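You operate a simulated robot arm through the tools that you are given. There is no shell and no other tool.

The job below is to be done with a simulated robot arm. You get a single attempt, and the scene is never put back.

TASK
Tidy up at the top of the check table. At the end: the green round insert from the top of the check table is in the upper drawer; the yellow number stand marked "26" from the top of the check table is on the pane of the light table; whatever was shut is shut again. Leave all else as you found it, and nothing knocked over (what rides in a drawer may roll over). Set down upright: yellow number stand.

It is judged by the outcome, as a careful person would: the job done as asked, and still so three seconds after it is handed in. It fails if anything else is knocked over, pushed out of place, dropped, spilled or broken.

THE ROBOT
A 6-joint arm with a two-finger gripper, fixed in place. Base frame: the origin is on the floor under the middle of its stand, x ahead of it, y to its left, z up. Units: mm, rad, N and s.
It reaches about 1572 mm from its shoulder. Its first joint turns from -2.897 to 2.897 rad. Payload 2.45 kg.
The TCP is the grasp point between the finger pads, 20 mm short of the fingertips. In the tool frame z runs along the fingers and y along their closing line. The gripper opens to 140 mm; its body begins 168 mm behind the TCP.
Orientation is that of the tool frame in the base frame, as a unit quaternion [w, x, y, z]. With the fingers straight down and closing along the base's y, the tool's x points along the base's -x, its y along +y and its z along -z.

THE INTERFACE
- The arm moves only by the tool arm_command. Its argument "plan" is a list of rows, each a list of 3 entries, a list of its own where there are three numbers: the turn, a rotation vector about the tool's x, y, z in units of 6 degrees (1.0 is 6 degrees), then the shift along the tool's x, y, z in units of 30 mm (1.0 is 30 mm), then the finger opening in m, from 0 to 0.14. In form: [[[wx, wy, wz], [x, y, z], fingers], ...]. A call has 1 to 20 rows; each row shifts and turns the commanded pose from where the row before left it, along the tool's axes as they then stand. A call with a number of a shift or a turn outside -1 to 1 is refused whole. Rows are played at 5 a second. More than 50 mm and 0.15 rad between two rows, or a gripper value outside its range, and nothing of the call is played. A pose out of reach is approached as far as the arm can. The call stops where the force on the tool passes 40 N (or 10 N more than at its start, if that is more) or the arm is blocked; 0.2 s more then pass. The fingers move at their own pace (about 45 mm/s each) and stop on an object; they squeeze with about 39 N. The grip force told is the motor's: it shows also when the fingers shut on nothing. Time passes only in rows, and 0.2 s behind the last, so rows that do not move let the fingers close. The reply holds the time, the measured pose of the TCP, the force on the tool along the base axes, the opening and the grip force, in the units named above and with some noise, with the torque about the TCP (base axes, N m) and any sound that the robot's microphone picked up.
- Cameras (640 x 400 px; columns grow to the right, rows downward): "scene" is fixed at [400.4, 501.2, 1596.3]; the picture's right is [-0.55, -0.83, 0.00], its down [-0.68, 0.45, -0.58] and it looks along [0.49, -0.32, -0.81] (base axes); focal length 359 px, centre (320, 200). "wrist" rides on the gripper at [78, 11, -209] in the tool frame; the picture's right is [-0.14, 0.99, 0.00], its down [-0.92, -0.13, -0.37] and it looks along [-0.36, -0.05, 0.93] (tool axes); focal length 280 px, centre (320, 200). There is no depth. A picture from a camera that has moved, and an enlarged one, comes with that camera's place and axes in the base frame and with its lens.
- snapshot(camera): a new picture of that camera. No time passes.
- enlarge(camera, box): a new picture of the part [left, top, right, bottom] of that camera's present view, enlarged. No time passes.
- sign_off(): hands the job in; it is judged then, once.

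Places have to be worked out from the pictures, the camera data and where the tool is seen. Open the gripper and draw the arm clear of the work before you hand the job in, unless the task says otherwise.

The tools are called as a command line: name --argument value ..., lists and objects as JSON in quotes. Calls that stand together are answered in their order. arm_command: Moves the arm, as the interface text tells. Its arguments: {"type":"object","properties":{"plan":{"type":"array"}},"required":["plan"]} The other tools are called the same way: snapshot (camera) takes a picture; enlarge (camera, box) takes an enlarged picture of a part of a camera's view; sign_off () hands the job in.

At the start:

```text
time: 0.0
tool_pos: [731.4, 467.1, 1166.6]
tool_rot: [0.0, 0.0, 1.0, 0.0]
ft_force: [-0.3, 0.0, -0.1]
moment: [0.01, 0.0, 0.03]
opening: 140.1
gripper_force: 0.2
```

scene: 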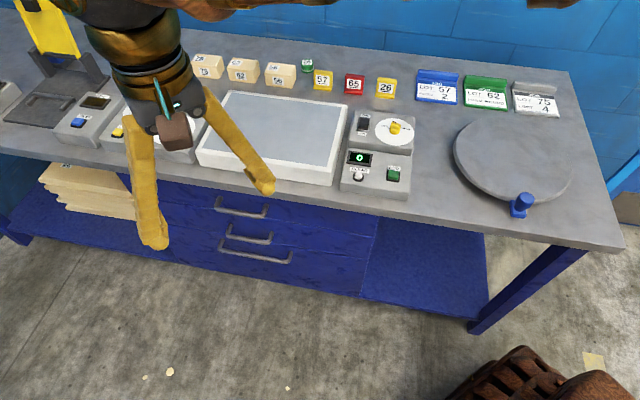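
wrist: 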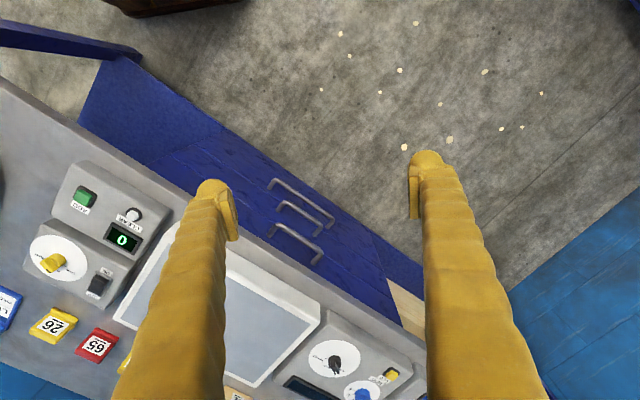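

I start by looking closer at the scene from both cameras to find the insert, the number stands, and the drawers.

enlarge --camera "scene" --box '[180, 40, 420, 190]'

enlarge --camera "scene" --box '[160, 170, 400, 320]'

enlarge --camera "scene" --box '[0, 0, 240, 150]'

enlarge --camera "scene" --box '[400, 50, 640, 200]'

```text
2.67 times, centred on (300, 115) of scene
camera zoom: at [400.4, 501.2, 1596.3], right [-0.55, -0.83, 0.0], down [-0.68, 0.45, -0.58], along [0.49, -0.32, -0.81], focal length 958 px, centre (373, 427)
```

zoom: 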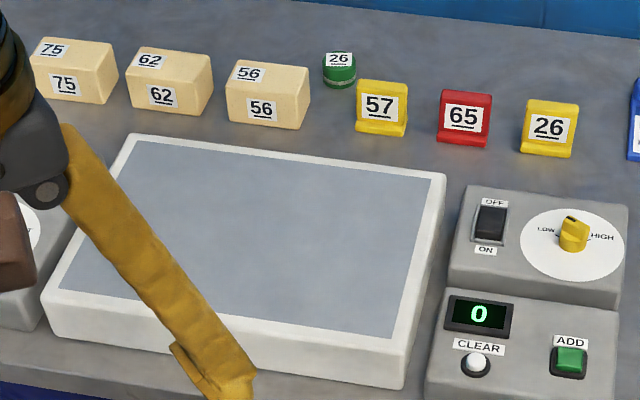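

```text
2.67 times, centred on (280, 245) of scene
camera zoom: at [400.4, 501.2, 1596.3], right [-0.55, -0.83, 0.0], down [-0.68, 0.45, -0.58], along [0.49, -0.32, -0.81], focal length 958 px, centre (427, 80)
```

zoom: 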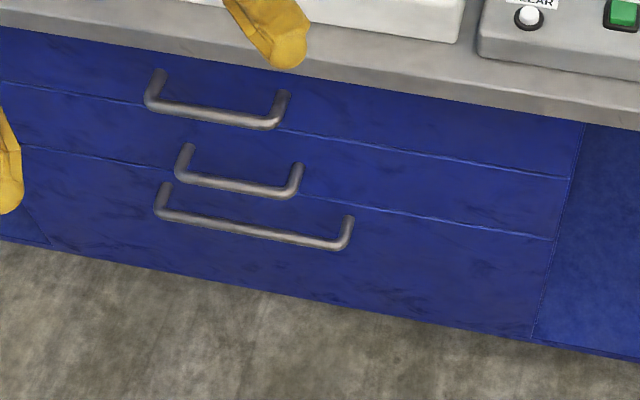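

```text
2.67 times, centred on (120, 75) of scene
camera zoom: at [400.4, 501.2, 1596.3], right [-0.55, -0.83, 0.0], down [-0.68, 0.45, -0.58], along [0.49, -0.32, -0.81], focal length 958 px, centre (853, 533)
```

zoom: 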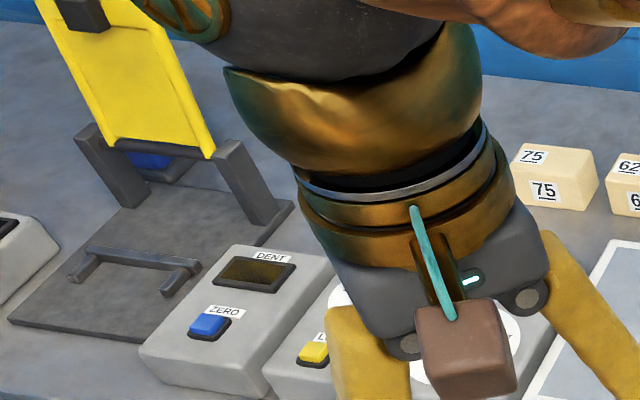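

```text
2.67 times, centred on (520, 125) of scene
camera zoom: at [400.4, 501.2, 1596.3], right [-0.55, -0.83, 0.0], down [-0.68, 0.45, -0.58], along [0.49, -0.32, -0.81], focal length 958 px, centre (-213, 400)
```

zoom: 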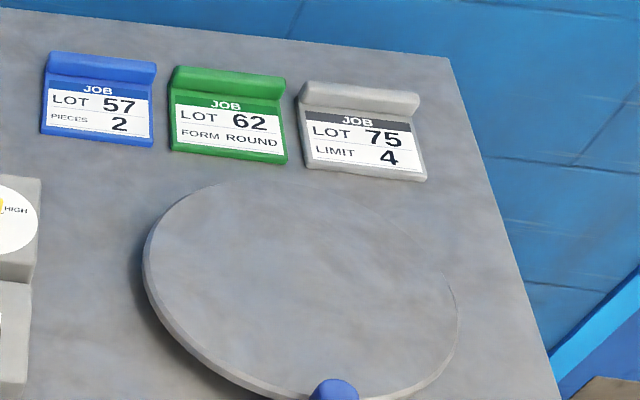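

The scene shows the green insert "26" near (308,65) and the yellow stand "26" near (386,88). I enlarge the wrist picture to triangulate the table height and positions.

enlarge --camera "wrist" --box '[0, 160, 240, 310]'

enlarge --camera "wrist" --box '[0, 250, 240, 400]'

enlarge --camera "wrist" --box '[220, 150, 460, 300]'

```text
2.67 times, centred on (120, 235) of wrist
camera zoom: at [652.0, 477.7, 1375.6], right [0.14, 0.99, 0.0], down [0.92, -0.13, 0.37], along [0.36, -0.05, -0.93], focal length 748 px, centre (853, 107)
```

zoom: 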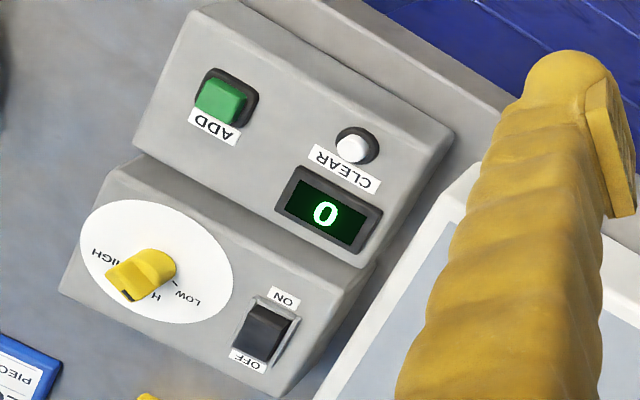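

```text
2.67 times, centred on (120, 325) of wrist
camera zoom: at [652.0, 477.7, 1375.6], right [0.14, 0.99, 0.0], down [0.92, -0.13, 0.37], along [0.36, -0.05, -0.93], focal length 748 px, centre (853, -133)
```

zoom: 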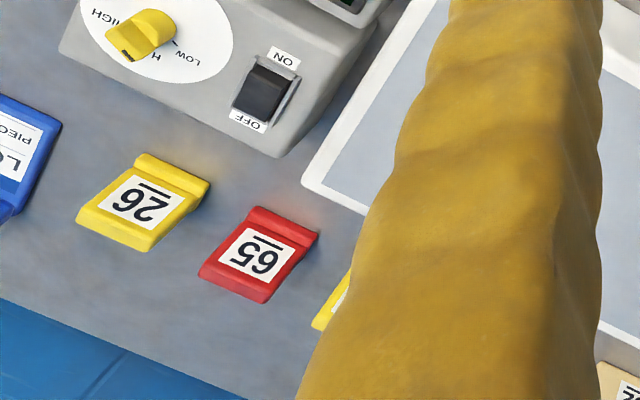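

```text
2.67 times, centred on (340, 225) of wrist
camera zoom: at [652.0, 477.7, 1375.6], right [0.14, 0.99, 0.0], down [0.92, -0.13, 0.37], along [0.36, -0.05, -0.93], focal length 748 px, centre (267, 133)
```

zoom: 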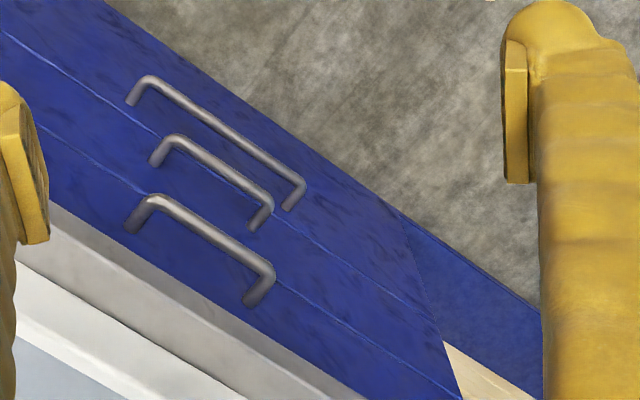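

The triangulated table top is about z≈870, with its front edge running along roughly (0.70, 0.72) and the drawers opening toward (-0.72, 0.69). I turn the tool about its axis by about 44° so that it aligns with the table.

arm_command --plan '[[[0, 0, 1], [0, 0, 0], 0.14], [[0, 0, 1], [0, 0, 0], 0.14], [[0, 0, 1], [0, 0, 0], 0.14], [[0, 0, 1], [0, 0, 0], 0.14], [[0, 0, 1], [0, 0, 0], 0.14], [[0, 0, 1], [0, 0, 0], 0.14], [[0, 0, 1], [0, 0, 0], 0.14], [[0, 0, 0.3], [0, 0, 0], 0.14], [[0, 0, 0], [0, 0, 0], 0.14]]'

```text
time: 2.0
tool_pos: [730.8, 468.1, 1166.3]
tool_rot: [0.0, 0.373, 0.928, -0.001]
ft_force: [-0.2, 0.0, 0.8]
moment: [0.03, -0.02, -0.03]
opening: 140.2
gripper_force: 0.0
```

The rotation came out as expected (tool x ≈ (-0.722, 0.692)). Now I travel at height to a vantage point in front of the yellow stand, well above everything.

arm_command --plan '[[[0, 0, 0], [-0.98, -0.41, 0], 0.14], [[0, 0, 0], [-0.98, -0.41, 0], 0.14], [[0, 0, 0], [-0.98, -0.41, 0], 0.14], [[0, 0, 0], [-0.98, -0.41, 0], 0.14], [[0, 0, 0], [-0.98, -0.41, 0], 0.14], [[0, 0, 0], [-0.98, -0.41, 0], 0.14], [[0, 0, 0], [-0.98, -0.41, 0], 0.14], [[0, 0, 0], [-0.98, -0.41, 0], 0.14], [[0, 0, 0], [-0.98, -0.41, 0], 0.14], [[0, 0, 0], [-0.98, -0.41, 0], 0.14], [[0, 0, 0], [-0.98, -0.41, 0], 0.14], [[0, 0, 0], [-0.98, -0.41, 0], 0.14], [[0, 0, 0], [-0.98, -0.41, 0], 0.14], [[0, 0, 0], [-0.98, -0.41, 0], 0.14], [[0, 0, 0], [-0.98, -0.41, 0], 0.14], [[0, 0, 0], [-0.98, -0.41, 0], 0.14], [[0, 0, 0], [-0.98, -0.41, 0], 0.14], [[0, 0, 0], [-0.98, -0.41, 0], 0.14], [[0, 0, 0], [-0.98, -0.41, 0], 0.14], [[0, 0, 0], [0, 0, 0], 0.14]]'

snapshot --camera "wrist"

snapshot --camera "scene"

```text
time: 6.2
tool_pos: [972.6, -89.1, 1166.4]
tool_rot: [0.0, 0.373, 0.928, 0.0]
ft_force: [-0.4, 0.3, -0.1]
moment: [-0.03, -0.02, 0.02]
opening: 139.9
gripper_force: 0.0
```

```text
taken
camera wrist: at [923.2, -27.2, 1375.5], right [0.79, 0.62, 0.0], down [0.58, -0.73, 0.37], along [0.23, -0.29, -0.93], focal length 280 px, centre (320, 200)
```

wrist: 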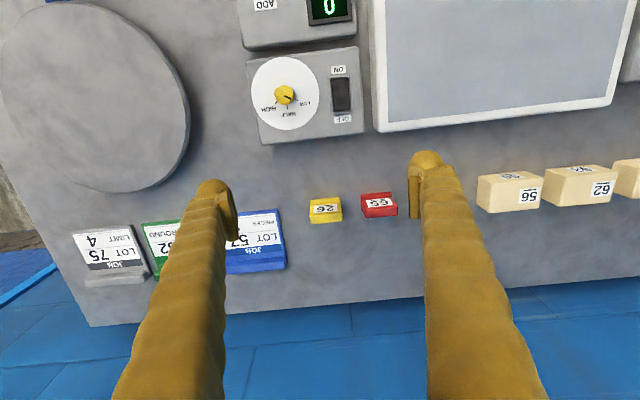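

```text
taken
```

scene: 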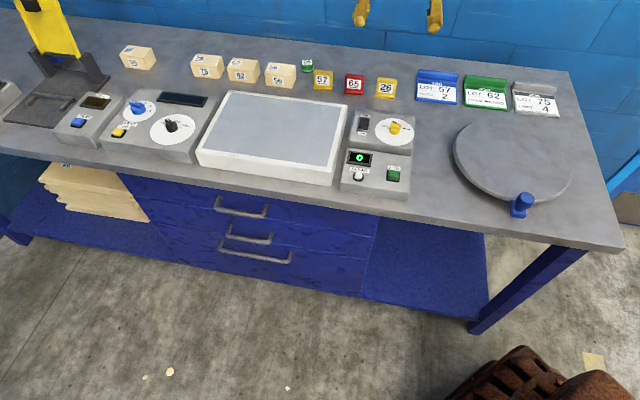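

I now have a clear view of the stand and the number tags. I enlarge the stand and its neighbours in both cameras to triangulate them precisely.

enlarge --camera "wrist" --box '[270, 160, 430, 260]'

enlarge --camera "scene" --box '[296, 50, 416, 125]'

enlarge --camera "scene" --box '[190, 70, 430, 220]'

enlarge --camera "wrist" --box '[340, 0, 640, 188]'

```text
4.00 times, centred on (350, 210) of wrist
camera zoom: at [923.2, -27.2, 1375.5], right [0.79, 0.62, 0.0], down [0.58, -0.73, 0.37], along [0.23, -0.29, -0.93], focal length 1122 px, centre (200, 160)
```

zoom: 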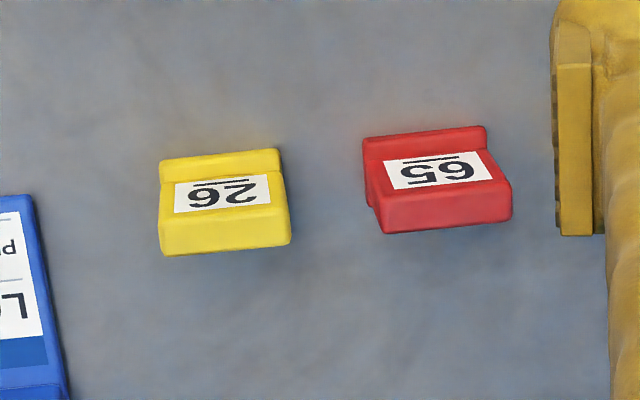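

```text
5.33 times, centred on (356, 88) of scene
camera zoom: at [400.4, 501.2, 1596.3], right [-0.55, -0.83, 0.0], down [-0.68, 0.45, -0.58], along [0.49, -0.32, -0.81], focal length 1916 px, centre (128, 800)
```

zoom: 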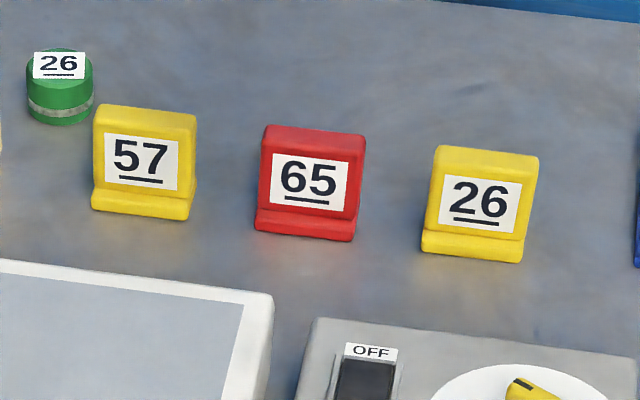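

```text
2.67 times, centred on (310, 145) of scene
camera zoom: at [400.4, 501.2, 1596.3], right [-0.55, -0.83, 0.0], down [-0.68, 0.45, -0.58], along [0.49, -0.32, -0.81], focal length 958 px, centre (347, 347)
```

zoom: 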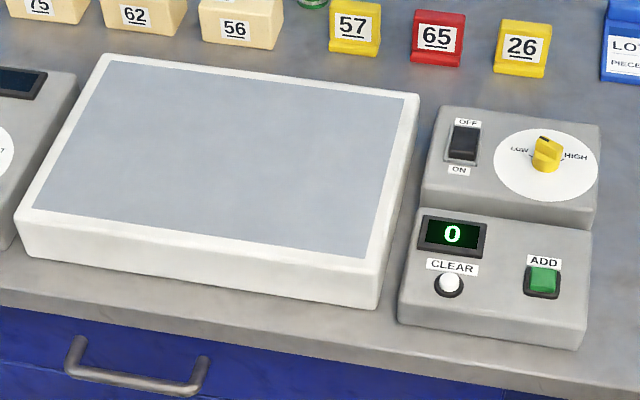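

```text
2.13 times, centred on (490, 94) of wrist
camera zoom: at [923.2, -27.2, 1375.5], right [0.79, 0.62, 0.0], down [0.58, -0.73, 0.37], along [0.23, -0.29, -0.93], focal length 597 px, centre (-42, 426)
```

zoom: 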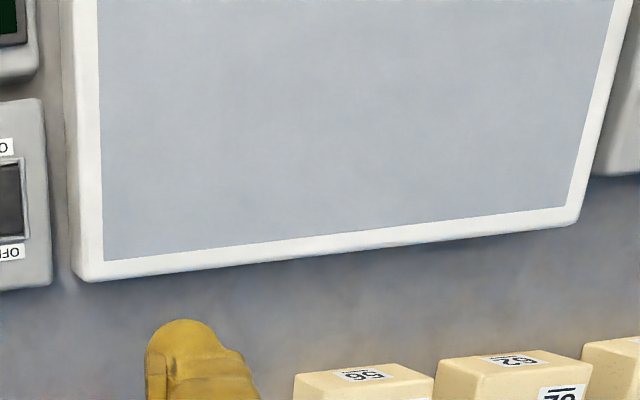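

The stand's front lip centre comes out near (1052,-176), about 58 mm wide and 65 mm tall, with a gap of about 41 mm to the red stand. I check finger thickness and the light-table height with more enlarged views.

enlarge --camera "wrist" --box '[180, 160, 276, 220]'

enlarge --camera "wrist" --box '[390, 140, 486, 200]'

enlarge --camera "wrist" --box '[300, 185, 364, 225]'

enlarge --camera "scene" --box '[366, 70, 414, 100]'

```text
6.67 times, centred on (228, 190) of wrist
camera zoom: at [923.2, -27.2, 1375.5], right [0.79, 0.62, 0.0], down [0.58, -0.73, 0.37], along [0.23, -0.29, -0.93], focal length 1869 px, centre (933, 267)
```

zoom: 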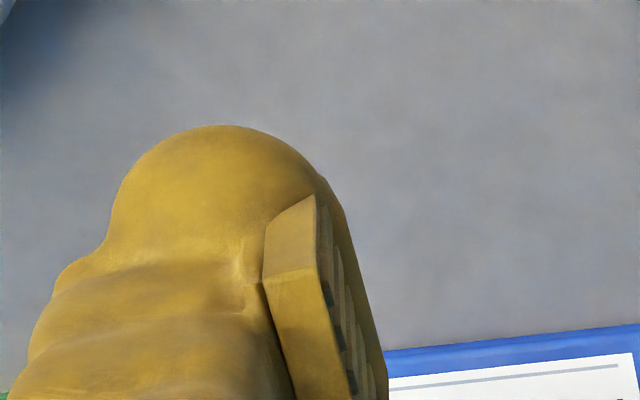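

```text
6.67 times, centred on (438, 170) of wrist
camera zoom: at [923.2, -27.2, 1375.5], right [0.79, 0.62, 0.0], down [0.58, -0.73, 0.37], along [0.23, -0.29, -0.93], focal length 1869 px, centre (-467, 400)
```

zoom: 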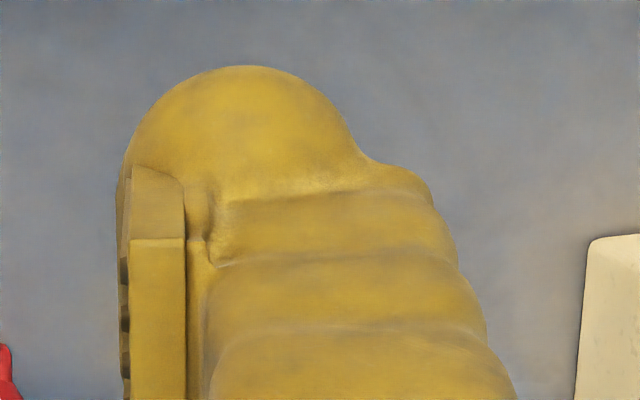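

```text
10.00 times, centred on (332, 205) of wrist
camera zoom: at [923.2, -27.2, 1375.5], right [0.79, 0.62, 0.0], down [0.58, -0.73, 0.37], along [0.23, -0.29, -0.93], focal length 2804 px, centre (200, 150)
```

zoom: 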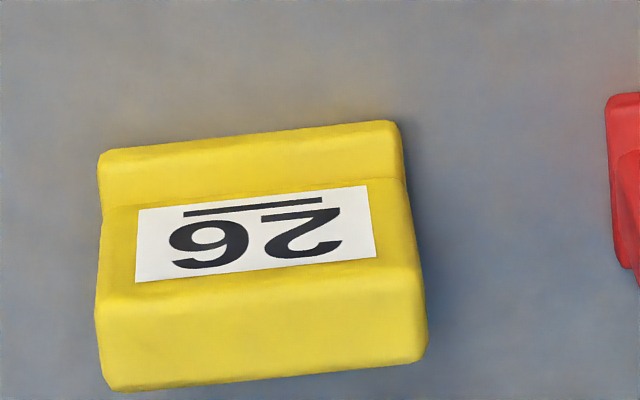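

```text
13.33 times, centred on (390, 85) of scene
camera zoom: at [400.4, 501.2, 1596.3], right [-0.55, -0.83, 0.0], down [-0.68, 0.45, -0.58], along [0.49, -0.32, -0.81], focal length 4790 px, centre (-613, 1733)
```

zoom: 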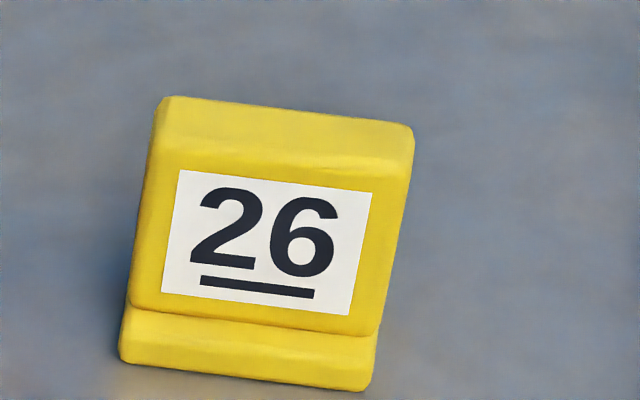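

The panel of the stand works out as a vertical slab about 18 mm thick (depth centre ≈ (1063,-190) line, top z≈920), so a front-to-back grip is roomier than squeezing beside the red stand. I rotate the gripper about 89° and move above the stand, staying high.

arm_command --plan '[[[0, 0, -0.99], [0, 0, 0], 0.14], [[0, 0, -0.99], [0, 0, 0], 0.14], [[0, 0, -0.99], [0, 0, 0], 0.14], [[0, 0, -0.99], [0, 0, 0], 0.14], [[0, 0, -0.99], [0, 0, 0], 0.14], [[0, 0, -0.99], [0, 0, 0], 0.14], [[0, 0, -0.99], [0, 0, 0], 0.14], [[0, 0, -0.99], [0, 0, 0], 0.14], [[0, 0, -0.99], [0, 0, 0], 0.14], [[0, 0, -0.99], [0, 0, 0], 0.14], [[0, 0, -0.99], [0, 0, 0], 0.14], [[0, 0, -0.99], [0, 0, 0], 0.14], [[0, 0, -0.99], [0, 0, 0], 0.14], [[0, 0, -0.99], [0, 0, 0], 0.14], [[0, 0, -0.99], [0, 0, 0], 0.14], [[0, 0, 0], [0.05, -0.9, 0], 0.14], [[0, 0, 0], [0.05, -0.9, 0], 0.14], [[0, 0, 0], [0.05, -0.9, 0], 0.14], [[0, 0, 0], [0.05, -0.9, 0], 0.14], [[0, 0, 0], [0.05, -0.9, 0], 0.14]]'

snapshot --camera "wrist"

snapshot --camera "scene"

```text
time: 10.4
tool_pos: [1064.6, -188.7, 1165.9]
tool_rot: [0.0, -0.385, 0.923, 0.0]
ft_force: [0.2, -0.3, 0.3]
moment: [0.03, -0.06, -0.04]
opening: 140.1
gripper_force: 0.1
```

```text
taken
camera wrist: at [999.8, -236.6, 1375.6], right [-0.61, 0.79, 0.0], down [0.74, 0.56, 0.37], along [0.29, 0.22, -0.93], focal length 280 px, centre (320, 200)
```

wrist: 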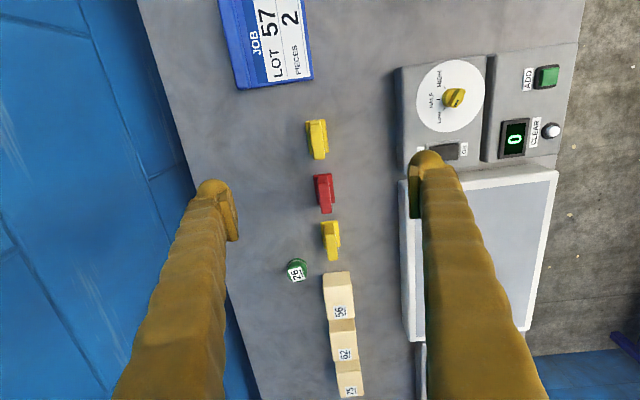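

```text
taken
```

scene: 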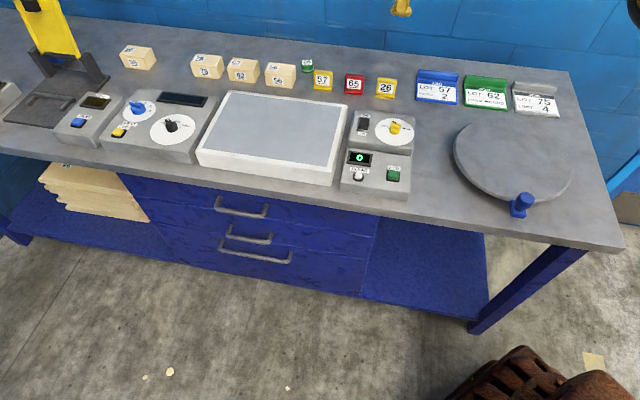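

From above I see the stands edge-on now. I enlarge to see their depth profile and the insert position.

enlarge --camera "wrist" --box '[272, 105, 368, 165]'

enlarge --camera "wrist" --box '[260, 200, 372, 270]'

enlarge --camera "wrist" --box '[260, 230, 420, 330]'

```text
6.67 times, centred on (320, 135) of wrist
camera zoom: at [999.8, -236.6, 1375.6], right [-0.61, 0.79, 0.0], down [0.74, 0.56, 0.37], along [0.29, 0.22, -0.93], focal length 1869 px, centre (320, 633)
```

zoom: 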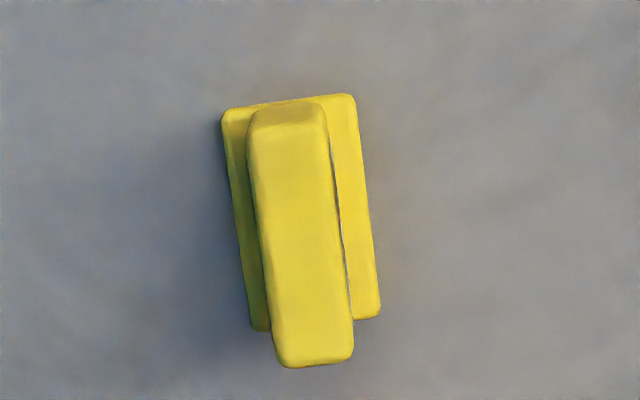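

```text
5.71 times, centred on (316, 235) of wrist
camera zoom: at [999.8, -236.6, 1375.6], right [-0.61, 0.79, 0.0], down [0.74, 0.56, 0.37], along [0.29, 0.22, -0.93], focal length 1602 px, centre (343, 0)
```

zoom: 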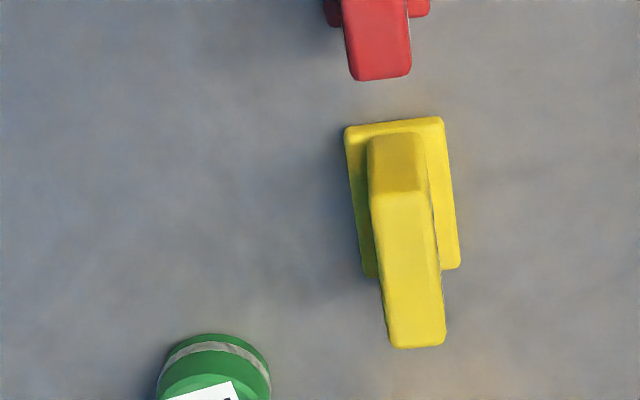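

```text
4.00 times, centred on (340, 280) of wrist
camera zoom: at [999.8, -236.6, 1375.6], right [-0.61, 0.79, 0.0], down [0.74, 0.56, 0.37], along [0.29, 0.22, -0.93], focal length 1122 px, centre (240, -120)
```

zoom: 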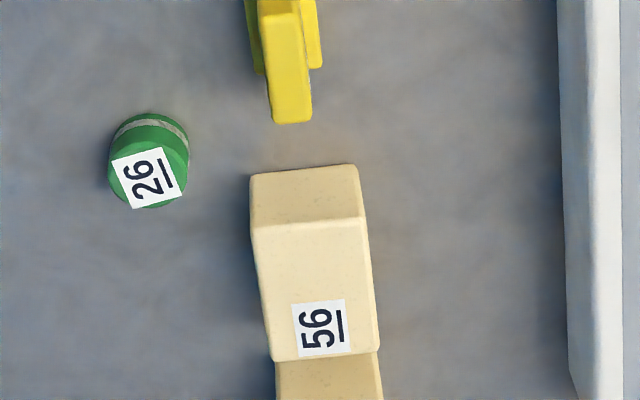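

The stand is a T-profile: base on both sides with an 18 mm panel in the middle, centred at about (1063,-194). I correct the offset and yaw slightly, narrow the fingers to 80 mm and descend to just above the panel.

arm_command --plan '[[[0, 0, 0.23], [0.16, -0.1, 0], 0.08], [[0, 0, 0], [0, 0, 0], 0.08], [[0, 0, 0], [0, 0, 0.98], 0.08], [[0, 0, 0], [0, 0, 0.98], 0.08], [[0, 0, 0], [0, 0, 0.98], 0.08], [[0, 0, 0], [0, 0, 0.98], 0.08], [[0, 0, 0], [0, 0, 0.98], 0.08], [[0, 0, 0], [0, 0, 0.98], 0.08], [[0, 0, 0], [0, 0, 0.9], 0.08], [[0, 0, 0], [0, 0, 0], 0.08]]'

snapshot --camera "wrist"

snapshot --camera "scene"

```text
time: 12.6
tool_pos: [1062.9, -194.1, 964.3]
tool_rot: [-0.001, -0.374, 0.928, 0.0]
ft_force: [-1.0, -0.3, 0.6]
moment: [-0.04, -0.01, -0.03]
opening: 79.9
gripper_force: 0.1
```

```text
taken
camera wrist: at [997.3, -241.3, 1172.3], right [-0.59, 0.81, 0.0], down [0.75, 0.55, 0.37], along [0.3, 0.22, -0.93], focal length 280 px, centre (320, 200)
```

wrist: 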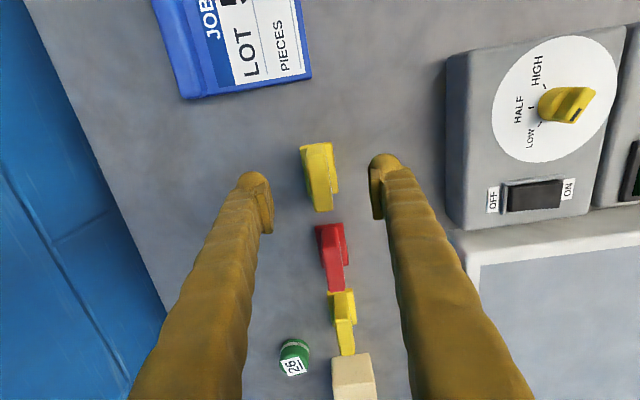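

```text
taken
```

scene: 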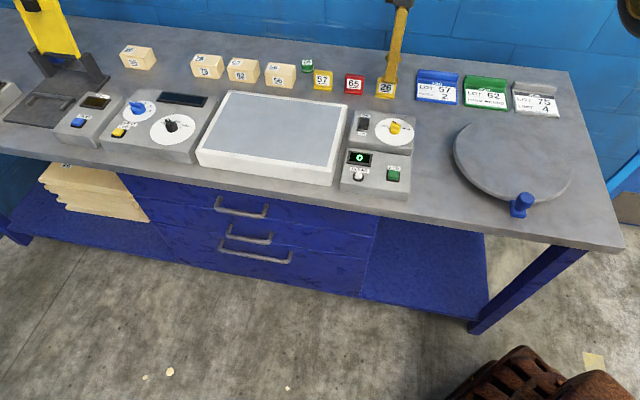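

The panel sits centred between the fingers in both directions. I descend 60 mm so that the pads straddle the panel above its base, then close gently.

arm_command --plan '[[[0, 0, 0], [0, 0, 0.7], 0.08], [[0, 0, 0], [0, 0, 0.7], 0.08], [[0, 0, 0], [0, 0, 0.6], 0.08], [[0, 0, 0], [0, 0, 0], 0.08]]'

snapshot --camera "wrist"

enlarge --camera "scene" --box '[326, 50, 446, 125]'

```text
time: 13.6
tool_pos: [1062.5, -194.2, 902.5]
tool_rot: [0.0, -0.374, 0.927, 0.0]
ft_force: [0.4, -0.1, 0.4]
moment: [0.0, 0.03, 0.02]
opening: 80.1
gripper_force: 0.0
```

```text
taken
camera wrist: at [997.2, -241.2, 1112.5], right [-0.59, 0.81, 0.0], down [0.75, 0.55, 0.37], along [0.3, 0.22, -0.93], focal length 280 px, centre (320, 200)
```

wrist: 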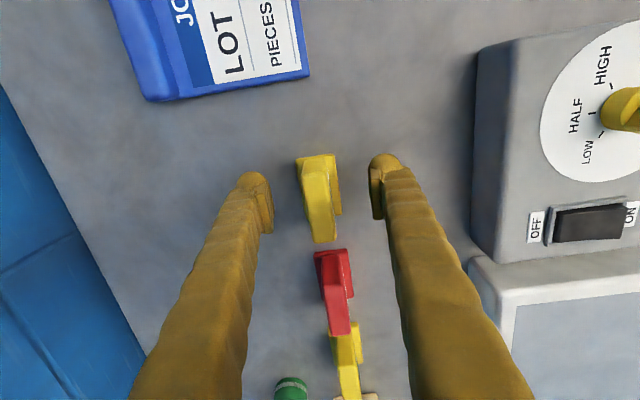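

```text
5.33 times, centred on (386, 88) of scene
camera zoom: at [400.4, 501.2, 1596.3], right [-0.55, -0.83, 0.0], down [-0.68, 0.45, -0.58], along [0.49, -0.32, -0.81], focal length 1916 px, centre (-32, 800)
```

zoom: 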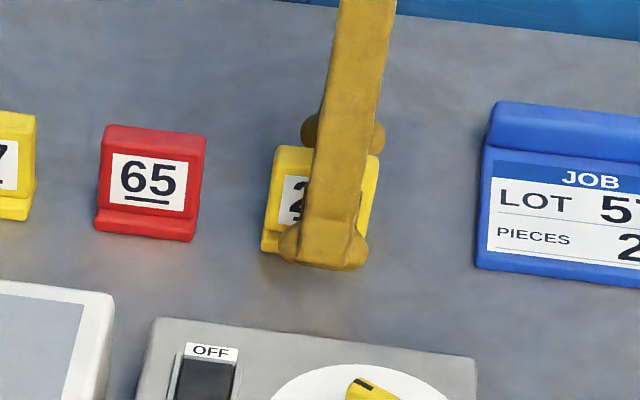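

The fingers straddle the panel freely with no contact force. I close on the panel.

arm_command --plan '[[[0, 0, 0], [0, 0, 0], 0.04], [[0, 0, 0], [0, 0, 0], 0.03], [[0, 0, 0], [0, 0, 0], 0.02], [[0, 0, 0], [0, 0, 0], 0.01], [[0, 0, 0], [0, 0, 0], 0.005], [[0, 0, 0], [0, 0, 0], 0.005], [[0, 0, 0], [0, 0, 0], 0.005]]'

snapshot --camera "wrist"

```text
time: 15.2
tool_pos: [1060.9, -195.5, 903.0]
tool_rot: [0.001, -0.374, 0.927, 0.0]
ft_force: [0.1, -0.2, 0.6]
moment: [0.01, 0.0, -0.03]
opening: 18.6
gripper_force: 38.9
```

```text
taken
camera wrist: at [997.2, -241.3, 1112.5], right [-0.59, 0.81, 0.0], down [0.75, 0.55, 0.37], along [0.3, 0.22, -0.93], focal length 280 px, centre (320, 200)
```

wrist: 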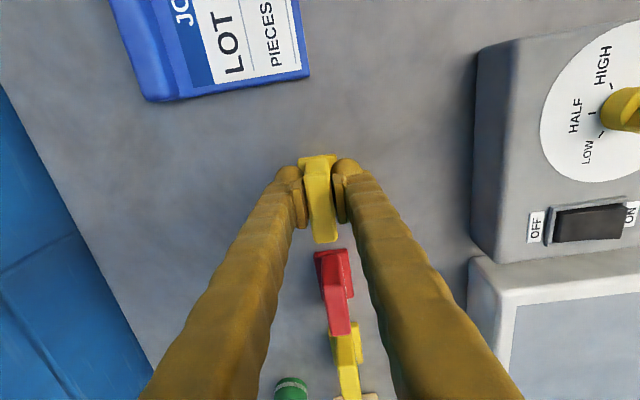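

Grip is firm at 18.6 mm. I lift straight up 140 mm and check that it hangs upright and nothing else moved.

arm_command --plan '[[[0, 0, 0], [0, 0, -0.5], 0.005], [[0, 0, 0], [0, 0, -0.84], 0.005], [[0, 0, 0], [0, 0, -0.84], 0.005], [[0, 0, 0], [0, 0, -0.84], 0.005], [[0, 0, 0], [0, 0, -0.84], 0.005], [[0, 0, 0], [0, 0, -0.84], 0.005], [[0, 0, 0], [0, 0, 0], 0.005]]'

snapshot --camera "wrist"

snapshot --camera "scene"

```text
time: 16.8
tool_pos: [1061.8, -194.0, 1044.1]
tool_rot: [-0.001, -0.374, 0.928, 0.0]
ft_force: [-0.3, 0.4, -0.9]
moment: [-0.01, -0.03, 0.02]
opening: 18.5
gripper_force: 39.1
```

```text
taken
camera wrist: at [997.2, -241.1, 1253.2], right [-0.59, 0.81, 0.0], down [0.75, 0.55, 0.37], along [0.3, 0.22, -0.93], focal length 280 px, centre (320, 200)
```

wrist: 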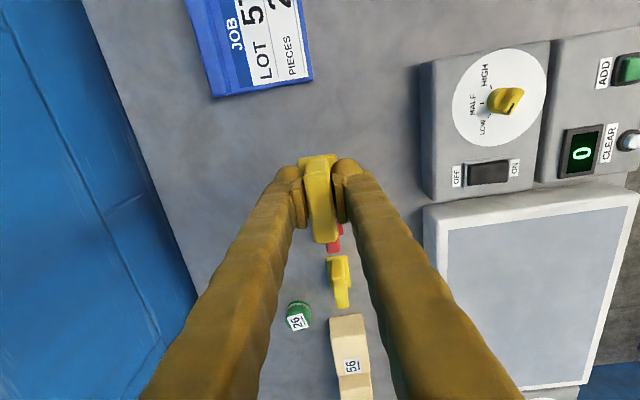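

```text
taken
```

scene: 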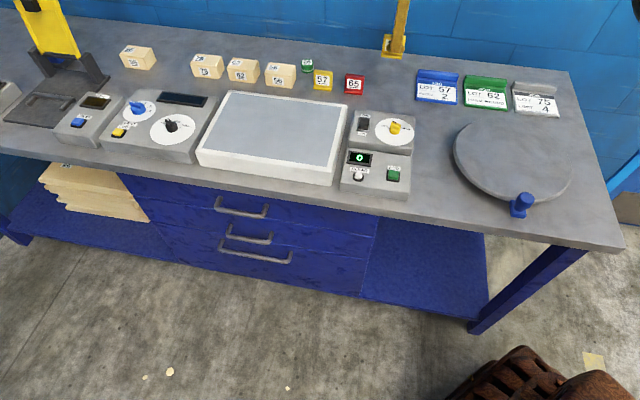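

The stand came up cleanly. I carry it over to the pane of the light table, to about (1046,132), at this height.

arm_command --plan '[[[0, 0, 0], [-0.4, 0.45, 0], 0.005], [[0, 0, 0], [-0.8, 0.91, 0], 0.005], [[0, 0, 0], [-0.8, 0.91, 0], 0.005], [[0, 0, 0], [-0.8, 0.91, 0], 0.005], [[0, 0, 0], [-0.8, 0.91, 0], 0.005], [[0, 0, 0], [-0.8, 0.91, 0], 0.005], [[0, 0, 0], [-0.8, 0.91, 0], 0.005], [[0, 0, 0], [-0.8, 0.91, 0], 0.005], [[0, 0, 0], [-0.8, 0.91, 0], 0.005], [[0, 0, 0], [-0.4, 0.45, 0], 0.005], [[0, 0, 0], [0, 0, 0], 0.005]]'

snapshot --camera "wrist"

enlarge --camera "scene" --box '[180, 50, 420, 200]'

```text
time: 19.2
tool_pos: [1046.3, 133.4, 1043.6]
tool_rot: [0.0, -0.373, 0.928, 0.0]
ft_force: [0.1, 0.3, -0.1]
moment: [-0.01, -0.01, 0.01]
opening: 18.5
gripper_force: 38.5
```

```text
taken
camera wrist: at [982.2, 86.0, 1252.4], right [-0.59, 0.81, 0.0], down [0.75, 0.55, 0.37], along [0.3, 0.22, -0.93], focal length 280 px, centre (320, 200)
```

wrist: 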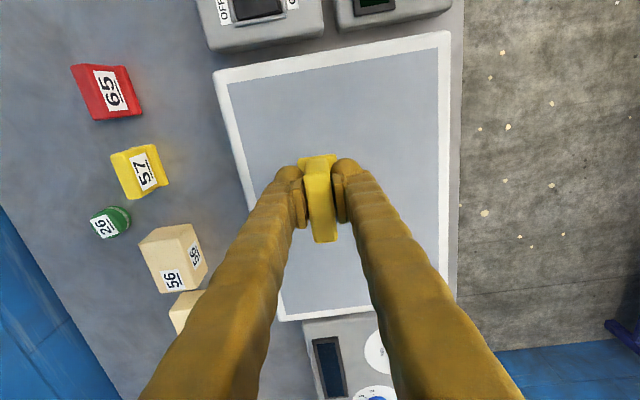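

```text
2.67 times, centred on (300, 125) of scene
camera zoom: at [400.4, 501.2, 1596.3], right [-0.55, -0.83, 0.0], down [-0.68, 0.45, -0.58], along [0.49, -0.32, -0.81], focal length 958 px, centre (373, 400)
```

zoom: 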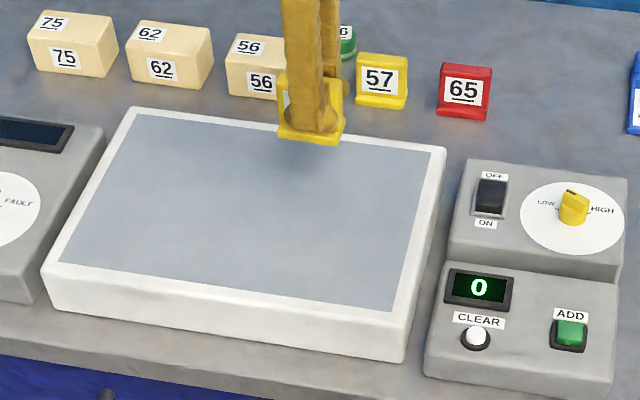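

The stand is over the pane with clear margins. Expected contact is at TCP z≈961, so I descend to about 978 first and then creep down watching the force.

arm_command --plan '[[[0, 0, 0], [0, 0, 0.5], 0.005], [[0, 0, 0], [0, 0, 0.7], 0.005], [[0, 0, 0], [0, 0, 0.6], 0.005], [[0, 0, 0], [0, 0, 0.4], 0.005], [[0, 0, 0], [0, 0, 0], 0.005]]'

enlarge --camera "scene" --box '[250, 70, 370, 145]'

```text
time: 20.4
tool_pos: [1046.6, 133.4, 977.1]
tool_rot: [0.0, -0.373, 0.928, 0.0]
ft_force: [-0.3, -0.5, 0.0]
moment: [-0.01, -0.02, -0.01]
opening: 18.2
gripper_force: 38.5
```

```text
5.33 times, centred on (310, 108) of scene
camera zoom: at [400.4, 501.2, 1596.3], right [-0.55, -0.83, 0.0], down [-0.68, 0.45, -0.58], along [0.49, -0.32, -0.81], focal length 1916 px, centre (373, 693)
```

zoom: 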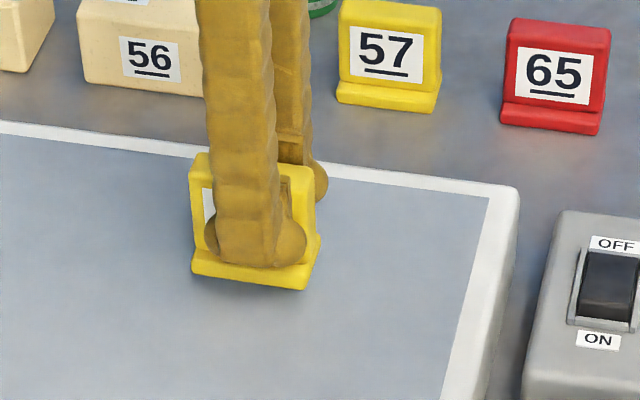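

A small gap remains under the stand. I creep down in 2–3 mm steps, checking the force.

arm_command --plan '[[[0, 0, 0], [0, 0, 0.1], 0.005], [[0, 0, 0], [0, 0, 0.1], 0.005], [[0, 0, 0], [0, 0, 0.1], 0.005], [[0, 0, 0], [0, 0, 0], 0.005]]'

enlarge --camera "scene" --box '[268, 85, 332, 125]'

```text
time: 21.4
tool_pos: [1048.3, 132.4, 969.3]
tool_rot: [0.0, -0.374, 0.927, 0.0]
ft_force: [0.5, -0.2, -0.2]
moment: [0.0, 0.01, 0.03]
opening: 18.3
gripper_force: 39.0
```

```text
10.00 times, centred on (300, 105) of scene
camera zoom: at [400.4, 501.2, 1596.3], right [-0.55, -0.83, 0.0], down [-0.68, 0.45, -0.58], along [0.49, -0.32, -0.81], focal length 3593 px, centre (520, 1150)
```

zoom: 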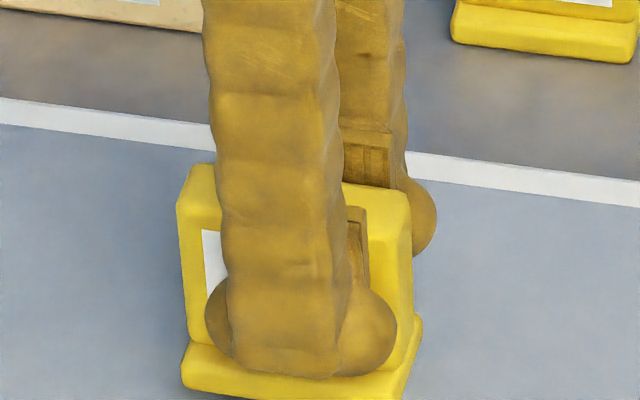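

No contact force yet; I continue creeping down in 1.5 mm steps.

arm_command --plan '[[[0, 0, 0], [0, 0, 0.06], 0.005], [[0, 0, 0], [0, 0, 0.06], 0.005], [[0, 0, 0], [0, 0, 0.06], 0.005], [[0, 0, 0], [0, 0, 0], 0.005]]'

enlarge --camera "scene" --box '[268, 90, 332, 130]'

```text
time: 22.4
tool_pos: [1047.1, 132.1, 964.7]
tool_rot: [0.001, -0.375, 0.927, 0.0]
ft_force: [-0.2, 0.3, -1.2]
moment: [-0.02, 0.0, 0.0]
opening: 18.5
gripper_force: 38.5
```

```text
10.00 times, centred on (300, 110) of scene
camera zoom: at [400.4, 501.2, 1596.3], right [-0.55, -0.83, 0.0], down [-0.68, 0.45, -0.58], along [0.49, -0.32, -0.81], focal length 3593 px, centre (520, 1100)
```

zoom: 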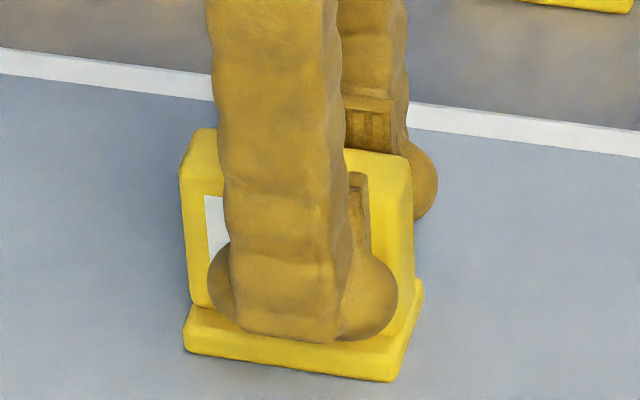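

Still only weight on the tool; I keep creeping.

arm_command --plan '[[[0, 0, 0], [0, 0, 0.05], 0.005], [[0, 0, 0], [0, 0, 0.05], 0.005], [[0, 0, 0], [0, 0, 0], 0.005]]'

enlarge --camera "scene" --box '[276, 105, 324, 135]'

```text
time: 23.2
tool_pos: [1048.3, 133.2, 963.2]
tool_rot: [0.002, -0.375, 0.927, 0.0]
ft_force: [-5.6, -0.8, 31.0]
moment: [-0.09, 0.1, -0.02]
opening: 18.3
gripper_force: 39.0
```

```text
13.33 times, centred on (300, 120) of scene
camera zoom: at [400.4, 501.2, 1596.3], right [-0.55, -0.83, 0.0], down [-0.68, 0.45, -0.58], along [0.49, -0.32, -0.81], focal length 4790 px, centre (587, 1267)
```

zoom: 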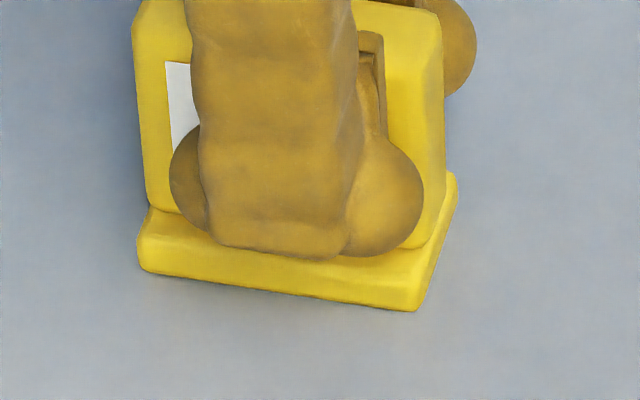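

Contact with the pane (31 N up). I relieve the pressure by about 1 mm and then open the fingers gradually.

arm_command --plan '[[[0, 0, 0], [0, 0, -0.04], 0.005], [[0, 0, 0], [0, 0, 0], 0.005]]'

```text
time: 23.8
tool_pos: [1047.5, 132.1, 964.0]
tool_rot: [0.001, -0.374, 0.928, 0.001]
ft_force: [3.8, 1.8, 29.2]
moment: [0.13, -0.17, -0.02]
opening: 18.3
gripper_force: 39.4
```

The force still reads 29 N, so I ease up another millimetre or so.

arm_command --plan '[[[0, 0, 0], [0, 0, -0.03], 0.005], [[0, 0, 0], [0, 0, 0], 0.005]]'

```text
time: 24.4
tool_pos: [1047.6, 131.8, 964.6]
tool_rot: [0.001, -0.374, 0.928, 0.0]
ft_force: [5.8, 2.2, 20.4]
moment: [0.2, -0.24, 0.0]
opening: 18.3
gripper_force: 38.9
```

Pressure is dropping; one more small ease, then open gradually.

arm_command --plan '[[[0, 0, 0], [0, 0, -0.03], 0.005], [[0, 0, 0], [0, 0, 0], 0.005]]'

```text
time: 25.0
tool_pos: [1046.1, 131.1, 962.8]
tool_rot: [0.0, -0.374, 0.928, 0.0]
ft_force: [1.5, 0.2, 7.2]
moment: [0.09, -0.09, -0.03]
opening: 18.3
gripper_force: 39.0
```

Only 7 N remains, so the stand is resting on the pane. I open the fingers to 80 mm.

arm_command --plan '[[[0, 0, 0], [0, 0, 0], 0.022], [[0, 0, 0], [0, 0, 0], 0.026], [[0, 0, 0], [0, 0, 0], 0.032], [[0, 0, 0], [0, 0, 0], 0.045], [[0, 0, 0], [0, 0, 0], 0.06], [[0, 0, 0], [0, 0, 0], 0.08], [[0, 0, 0], [0, 0, 0], 0.08]]'

snapshot --camera "wrist"

enlarge --camera "scene" --box '[250, 70, 370, 145]'

```text
time: 26.6
tool_pos: [1047.6, 131.9, 963.7]
tool_rot: [0.0, -0.374, 0.928, 0.0]
ft_force: [1.3, 0.9, 0.4]
moment: [-0.03, -0.01, 0.02]
opening: 79.9
gripper_force: 0.1
```

```text
taken
camera wrist: at [982.3, 85.8, 1172.8], right [-0.59, 0.81, 0.0], down [0.75, 0.55, 0.37], along [0.3, 0.22, -0.93], focal length 280 px, centre (320, 200)
```

wrist: 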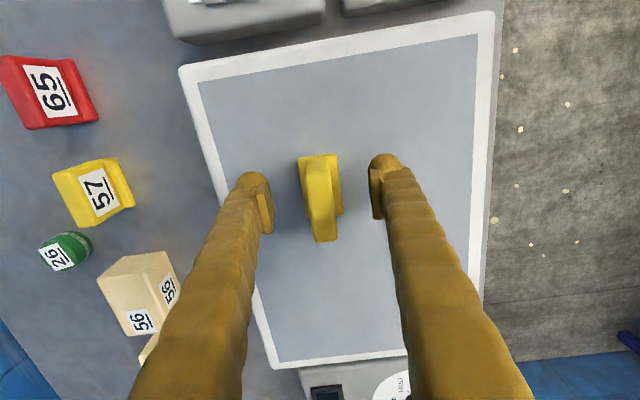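

```text
5.33 times, centred on (310, 108) of scene
camera zoom: at [400.4, 501.2, 1596.3], right [-0.55, -0.83, 0.0], down [-0.68, 0.45, -0.58], along [0.49, -0.32, -0.81], focal length 1916 px, centre (373, 693)
```

zoom: 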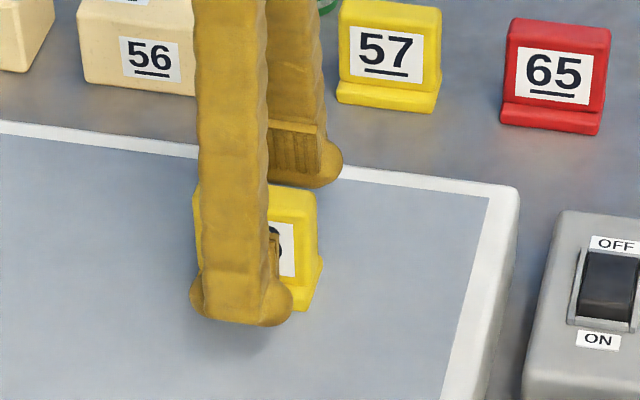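

The stand stands free and upright on the pane. I retreat straight up.

arm_command --plan '[[[0, 0, 0], [0, 0, -0.5], 0.08], [[0, 0, 0], [0, 0, -0.9], 0.08], [[0, 0, 0], [0, 0, -0.98], 0.08], [[0, 0, 0], [0, 0, -0.98], 0.08], [[0, 0, 0], [0, 0, -0.98], 0.08], [[0, 0, 0], [0, 0, -0.98], 0.08], [[0, 0, 0], [0, 0, -0.98], 0.08], [[0, 0, 0], [0, 0, -0.98], 0.08], [[0, 0, 0], [0, 0, 0], 0.08]]'

snapshot --camera "scene"

enlarge --camera "scene" --box '[250, 70, 370, 145]'

enlarge --camera "scene" --box '[190, 180, 310, 255]'

```text
time: 28.6
tool_pos: [1046.9, 132.5, 1182.1]
tool_rot: [0.0, -0.374, 0.928, 0.0]
ft_force: [-0.5, 0.6, 0.4]
moment: [0.03, 0.01, -0.03]
opening: 79.6
gripper_force: 0.0
```

```text
taken
```

scene: 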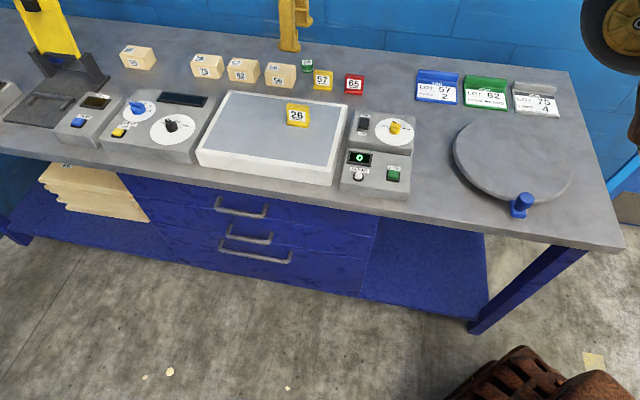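

```text
5.33 times, centred on (310, 108) of scene
camera zoom: at [400.4, 501.2, 1596.3], right [-0.55, -0.83, 0.0], down [-0.68, 0.45, -0.58], along [0.49, -0.32, -0.81], focal length 1916 px, centre (373, 693)
```

zoom: 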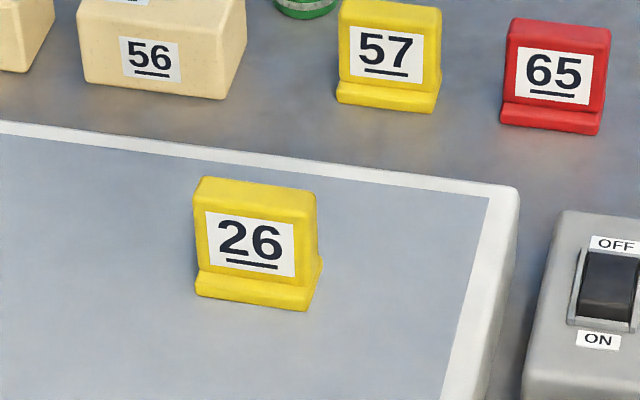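

```text
5.33 times, centred on (250, 218) of scene
camera zoom: at [400.4, 501.2, 1596.3], right [-0.55, -0.83, 0.0], down [-0.68, 0.45, -0.58], along [0.49, -0.32, -0.81], focal length 1916 px, centre (693, 107)
```

zoom: 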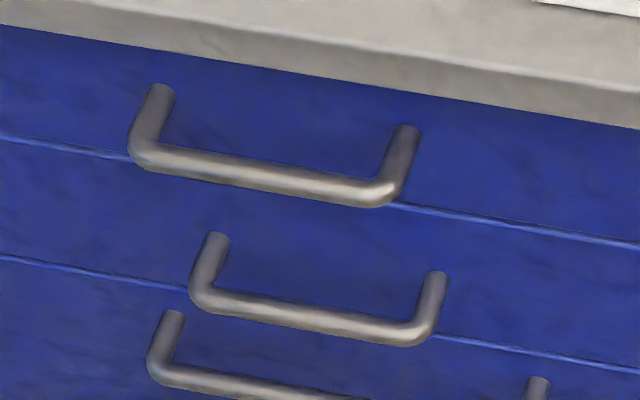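

The stand "26" is upright on the pane and the neighbours are untouched. Now the drawer: I move high out in front of the table (to about (853,506)) before tilting the gripper horizontal.

arm_command --plan '[[[0, 0, -0.2], [-0.28, 0.96, 0], 0.08], [[0, 0, 0], [-0.28, 0.96, 0], 0.08], [[0, 0, 0], [-0.28, 0.96, 0], 0.08], [[0, 0, 0], [-0.28, 0.96, 0], 0.08], [[0, 0, 0], [-0.28, 0.96, 0], 0.08], [[0, 0, 0], [-0.28, 0.96, 0], 0.08], [[0, 0, 0], [-0.28, 0.96, 0], 0.08], [[0, 0, 0], [-0.28, 0.96, 0], 0.08], [[0, 0, 0], [-0.28, 0.96, 0], 0.08], [[0, 0, 0], [-0.28, 0.96, 0], 0.08], [[0, 0, 0], [-0.28, 0.96, 0], 0.08], [[0, 0, 0], [-0.28, 0.96, 0], 0.08], [[0, 0, 0], [-0.28, 0.96, 0], 0.08], [[0, 0, 0], [-0.28, 0.96, 0], 0.08], [[0, 0, 0], [0, 0, 0], 0.08]]'

snapshot --camera "wrist"

snapshot --camera "scene"

```text
time: 31.8
tool_pos: [844.1, 500.1, 1181.5]
tool_rot: [0.0, -0.383, 0.924, -0.001]
ft_force: [0.4, 0.4, 0.5]
moment: [0.0, 0.02, -0.02]
opening: 80.2
gripper_force: 0.0
```

```text
taken
camera wrist: at [780.7, 453.1, 1391.8], right [-0.6, 0.8, 0.0], down [0.74, 0.56, 0.37], along [0.29, 0.22, -0.93], focal length 280 px, centre (320, 200)
```

wrist: 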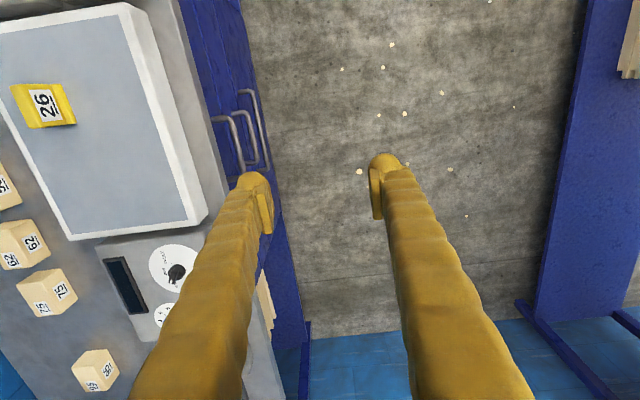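

```text
taken
```

scene: 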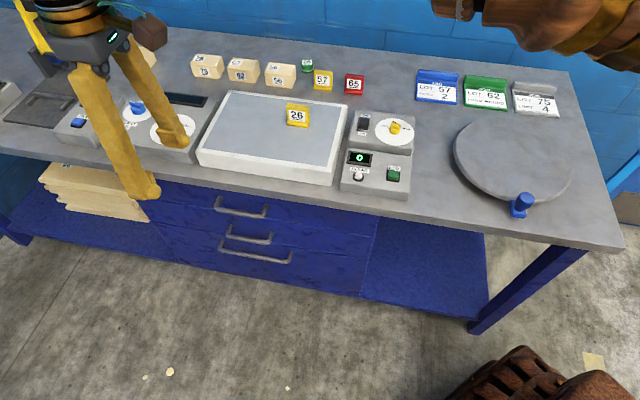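

I can see the three handles edge-on here. I enlarge to localise the top handle's protrusion and height.

enlarge --camera "wrist" --box '[180, 75, 292, 145]'

enlarge --camera "wrist" --box '[190, 110, 286, 170]'

```text
5.71 times, centred on (236, 110) of wrist
camera zoom: at [780.7, 453.1, 1391.8], right [-0.6, 0.8, 0.0], down [0.74, 0.56, 0.37], along [0.29, 0.22, -0.93], focal length 1602 px, centre (800, 714)
```

zoom: 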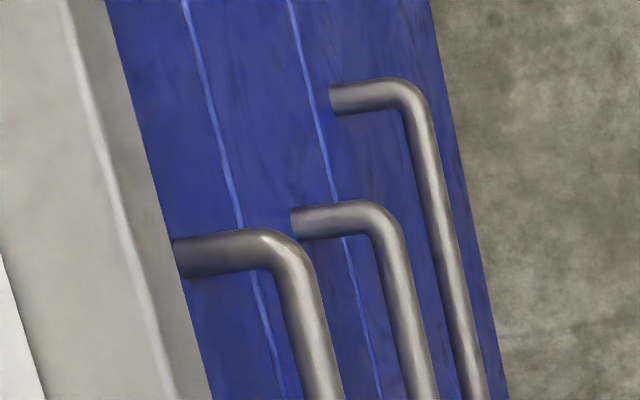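

```text
6.67 times, centred on (238, 140) of wrist
camera zoom: at [780.7, 453.1, 1391.8], right [-0.6, 0.8, 0.0], down [0.74, 0.56, 0.37], along [0.29, 0.22, -0.93], focal length 1869 px, centre (867, 600)
```

zoom: 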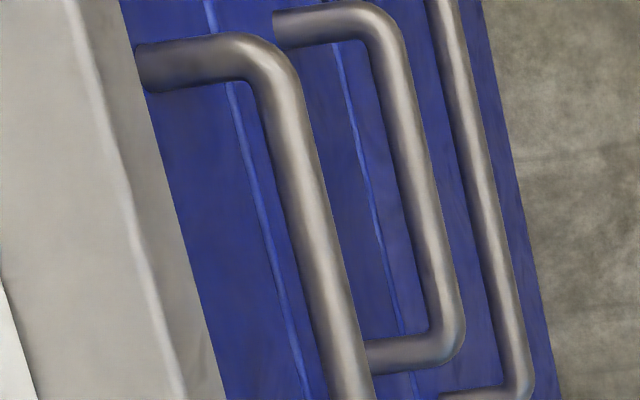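

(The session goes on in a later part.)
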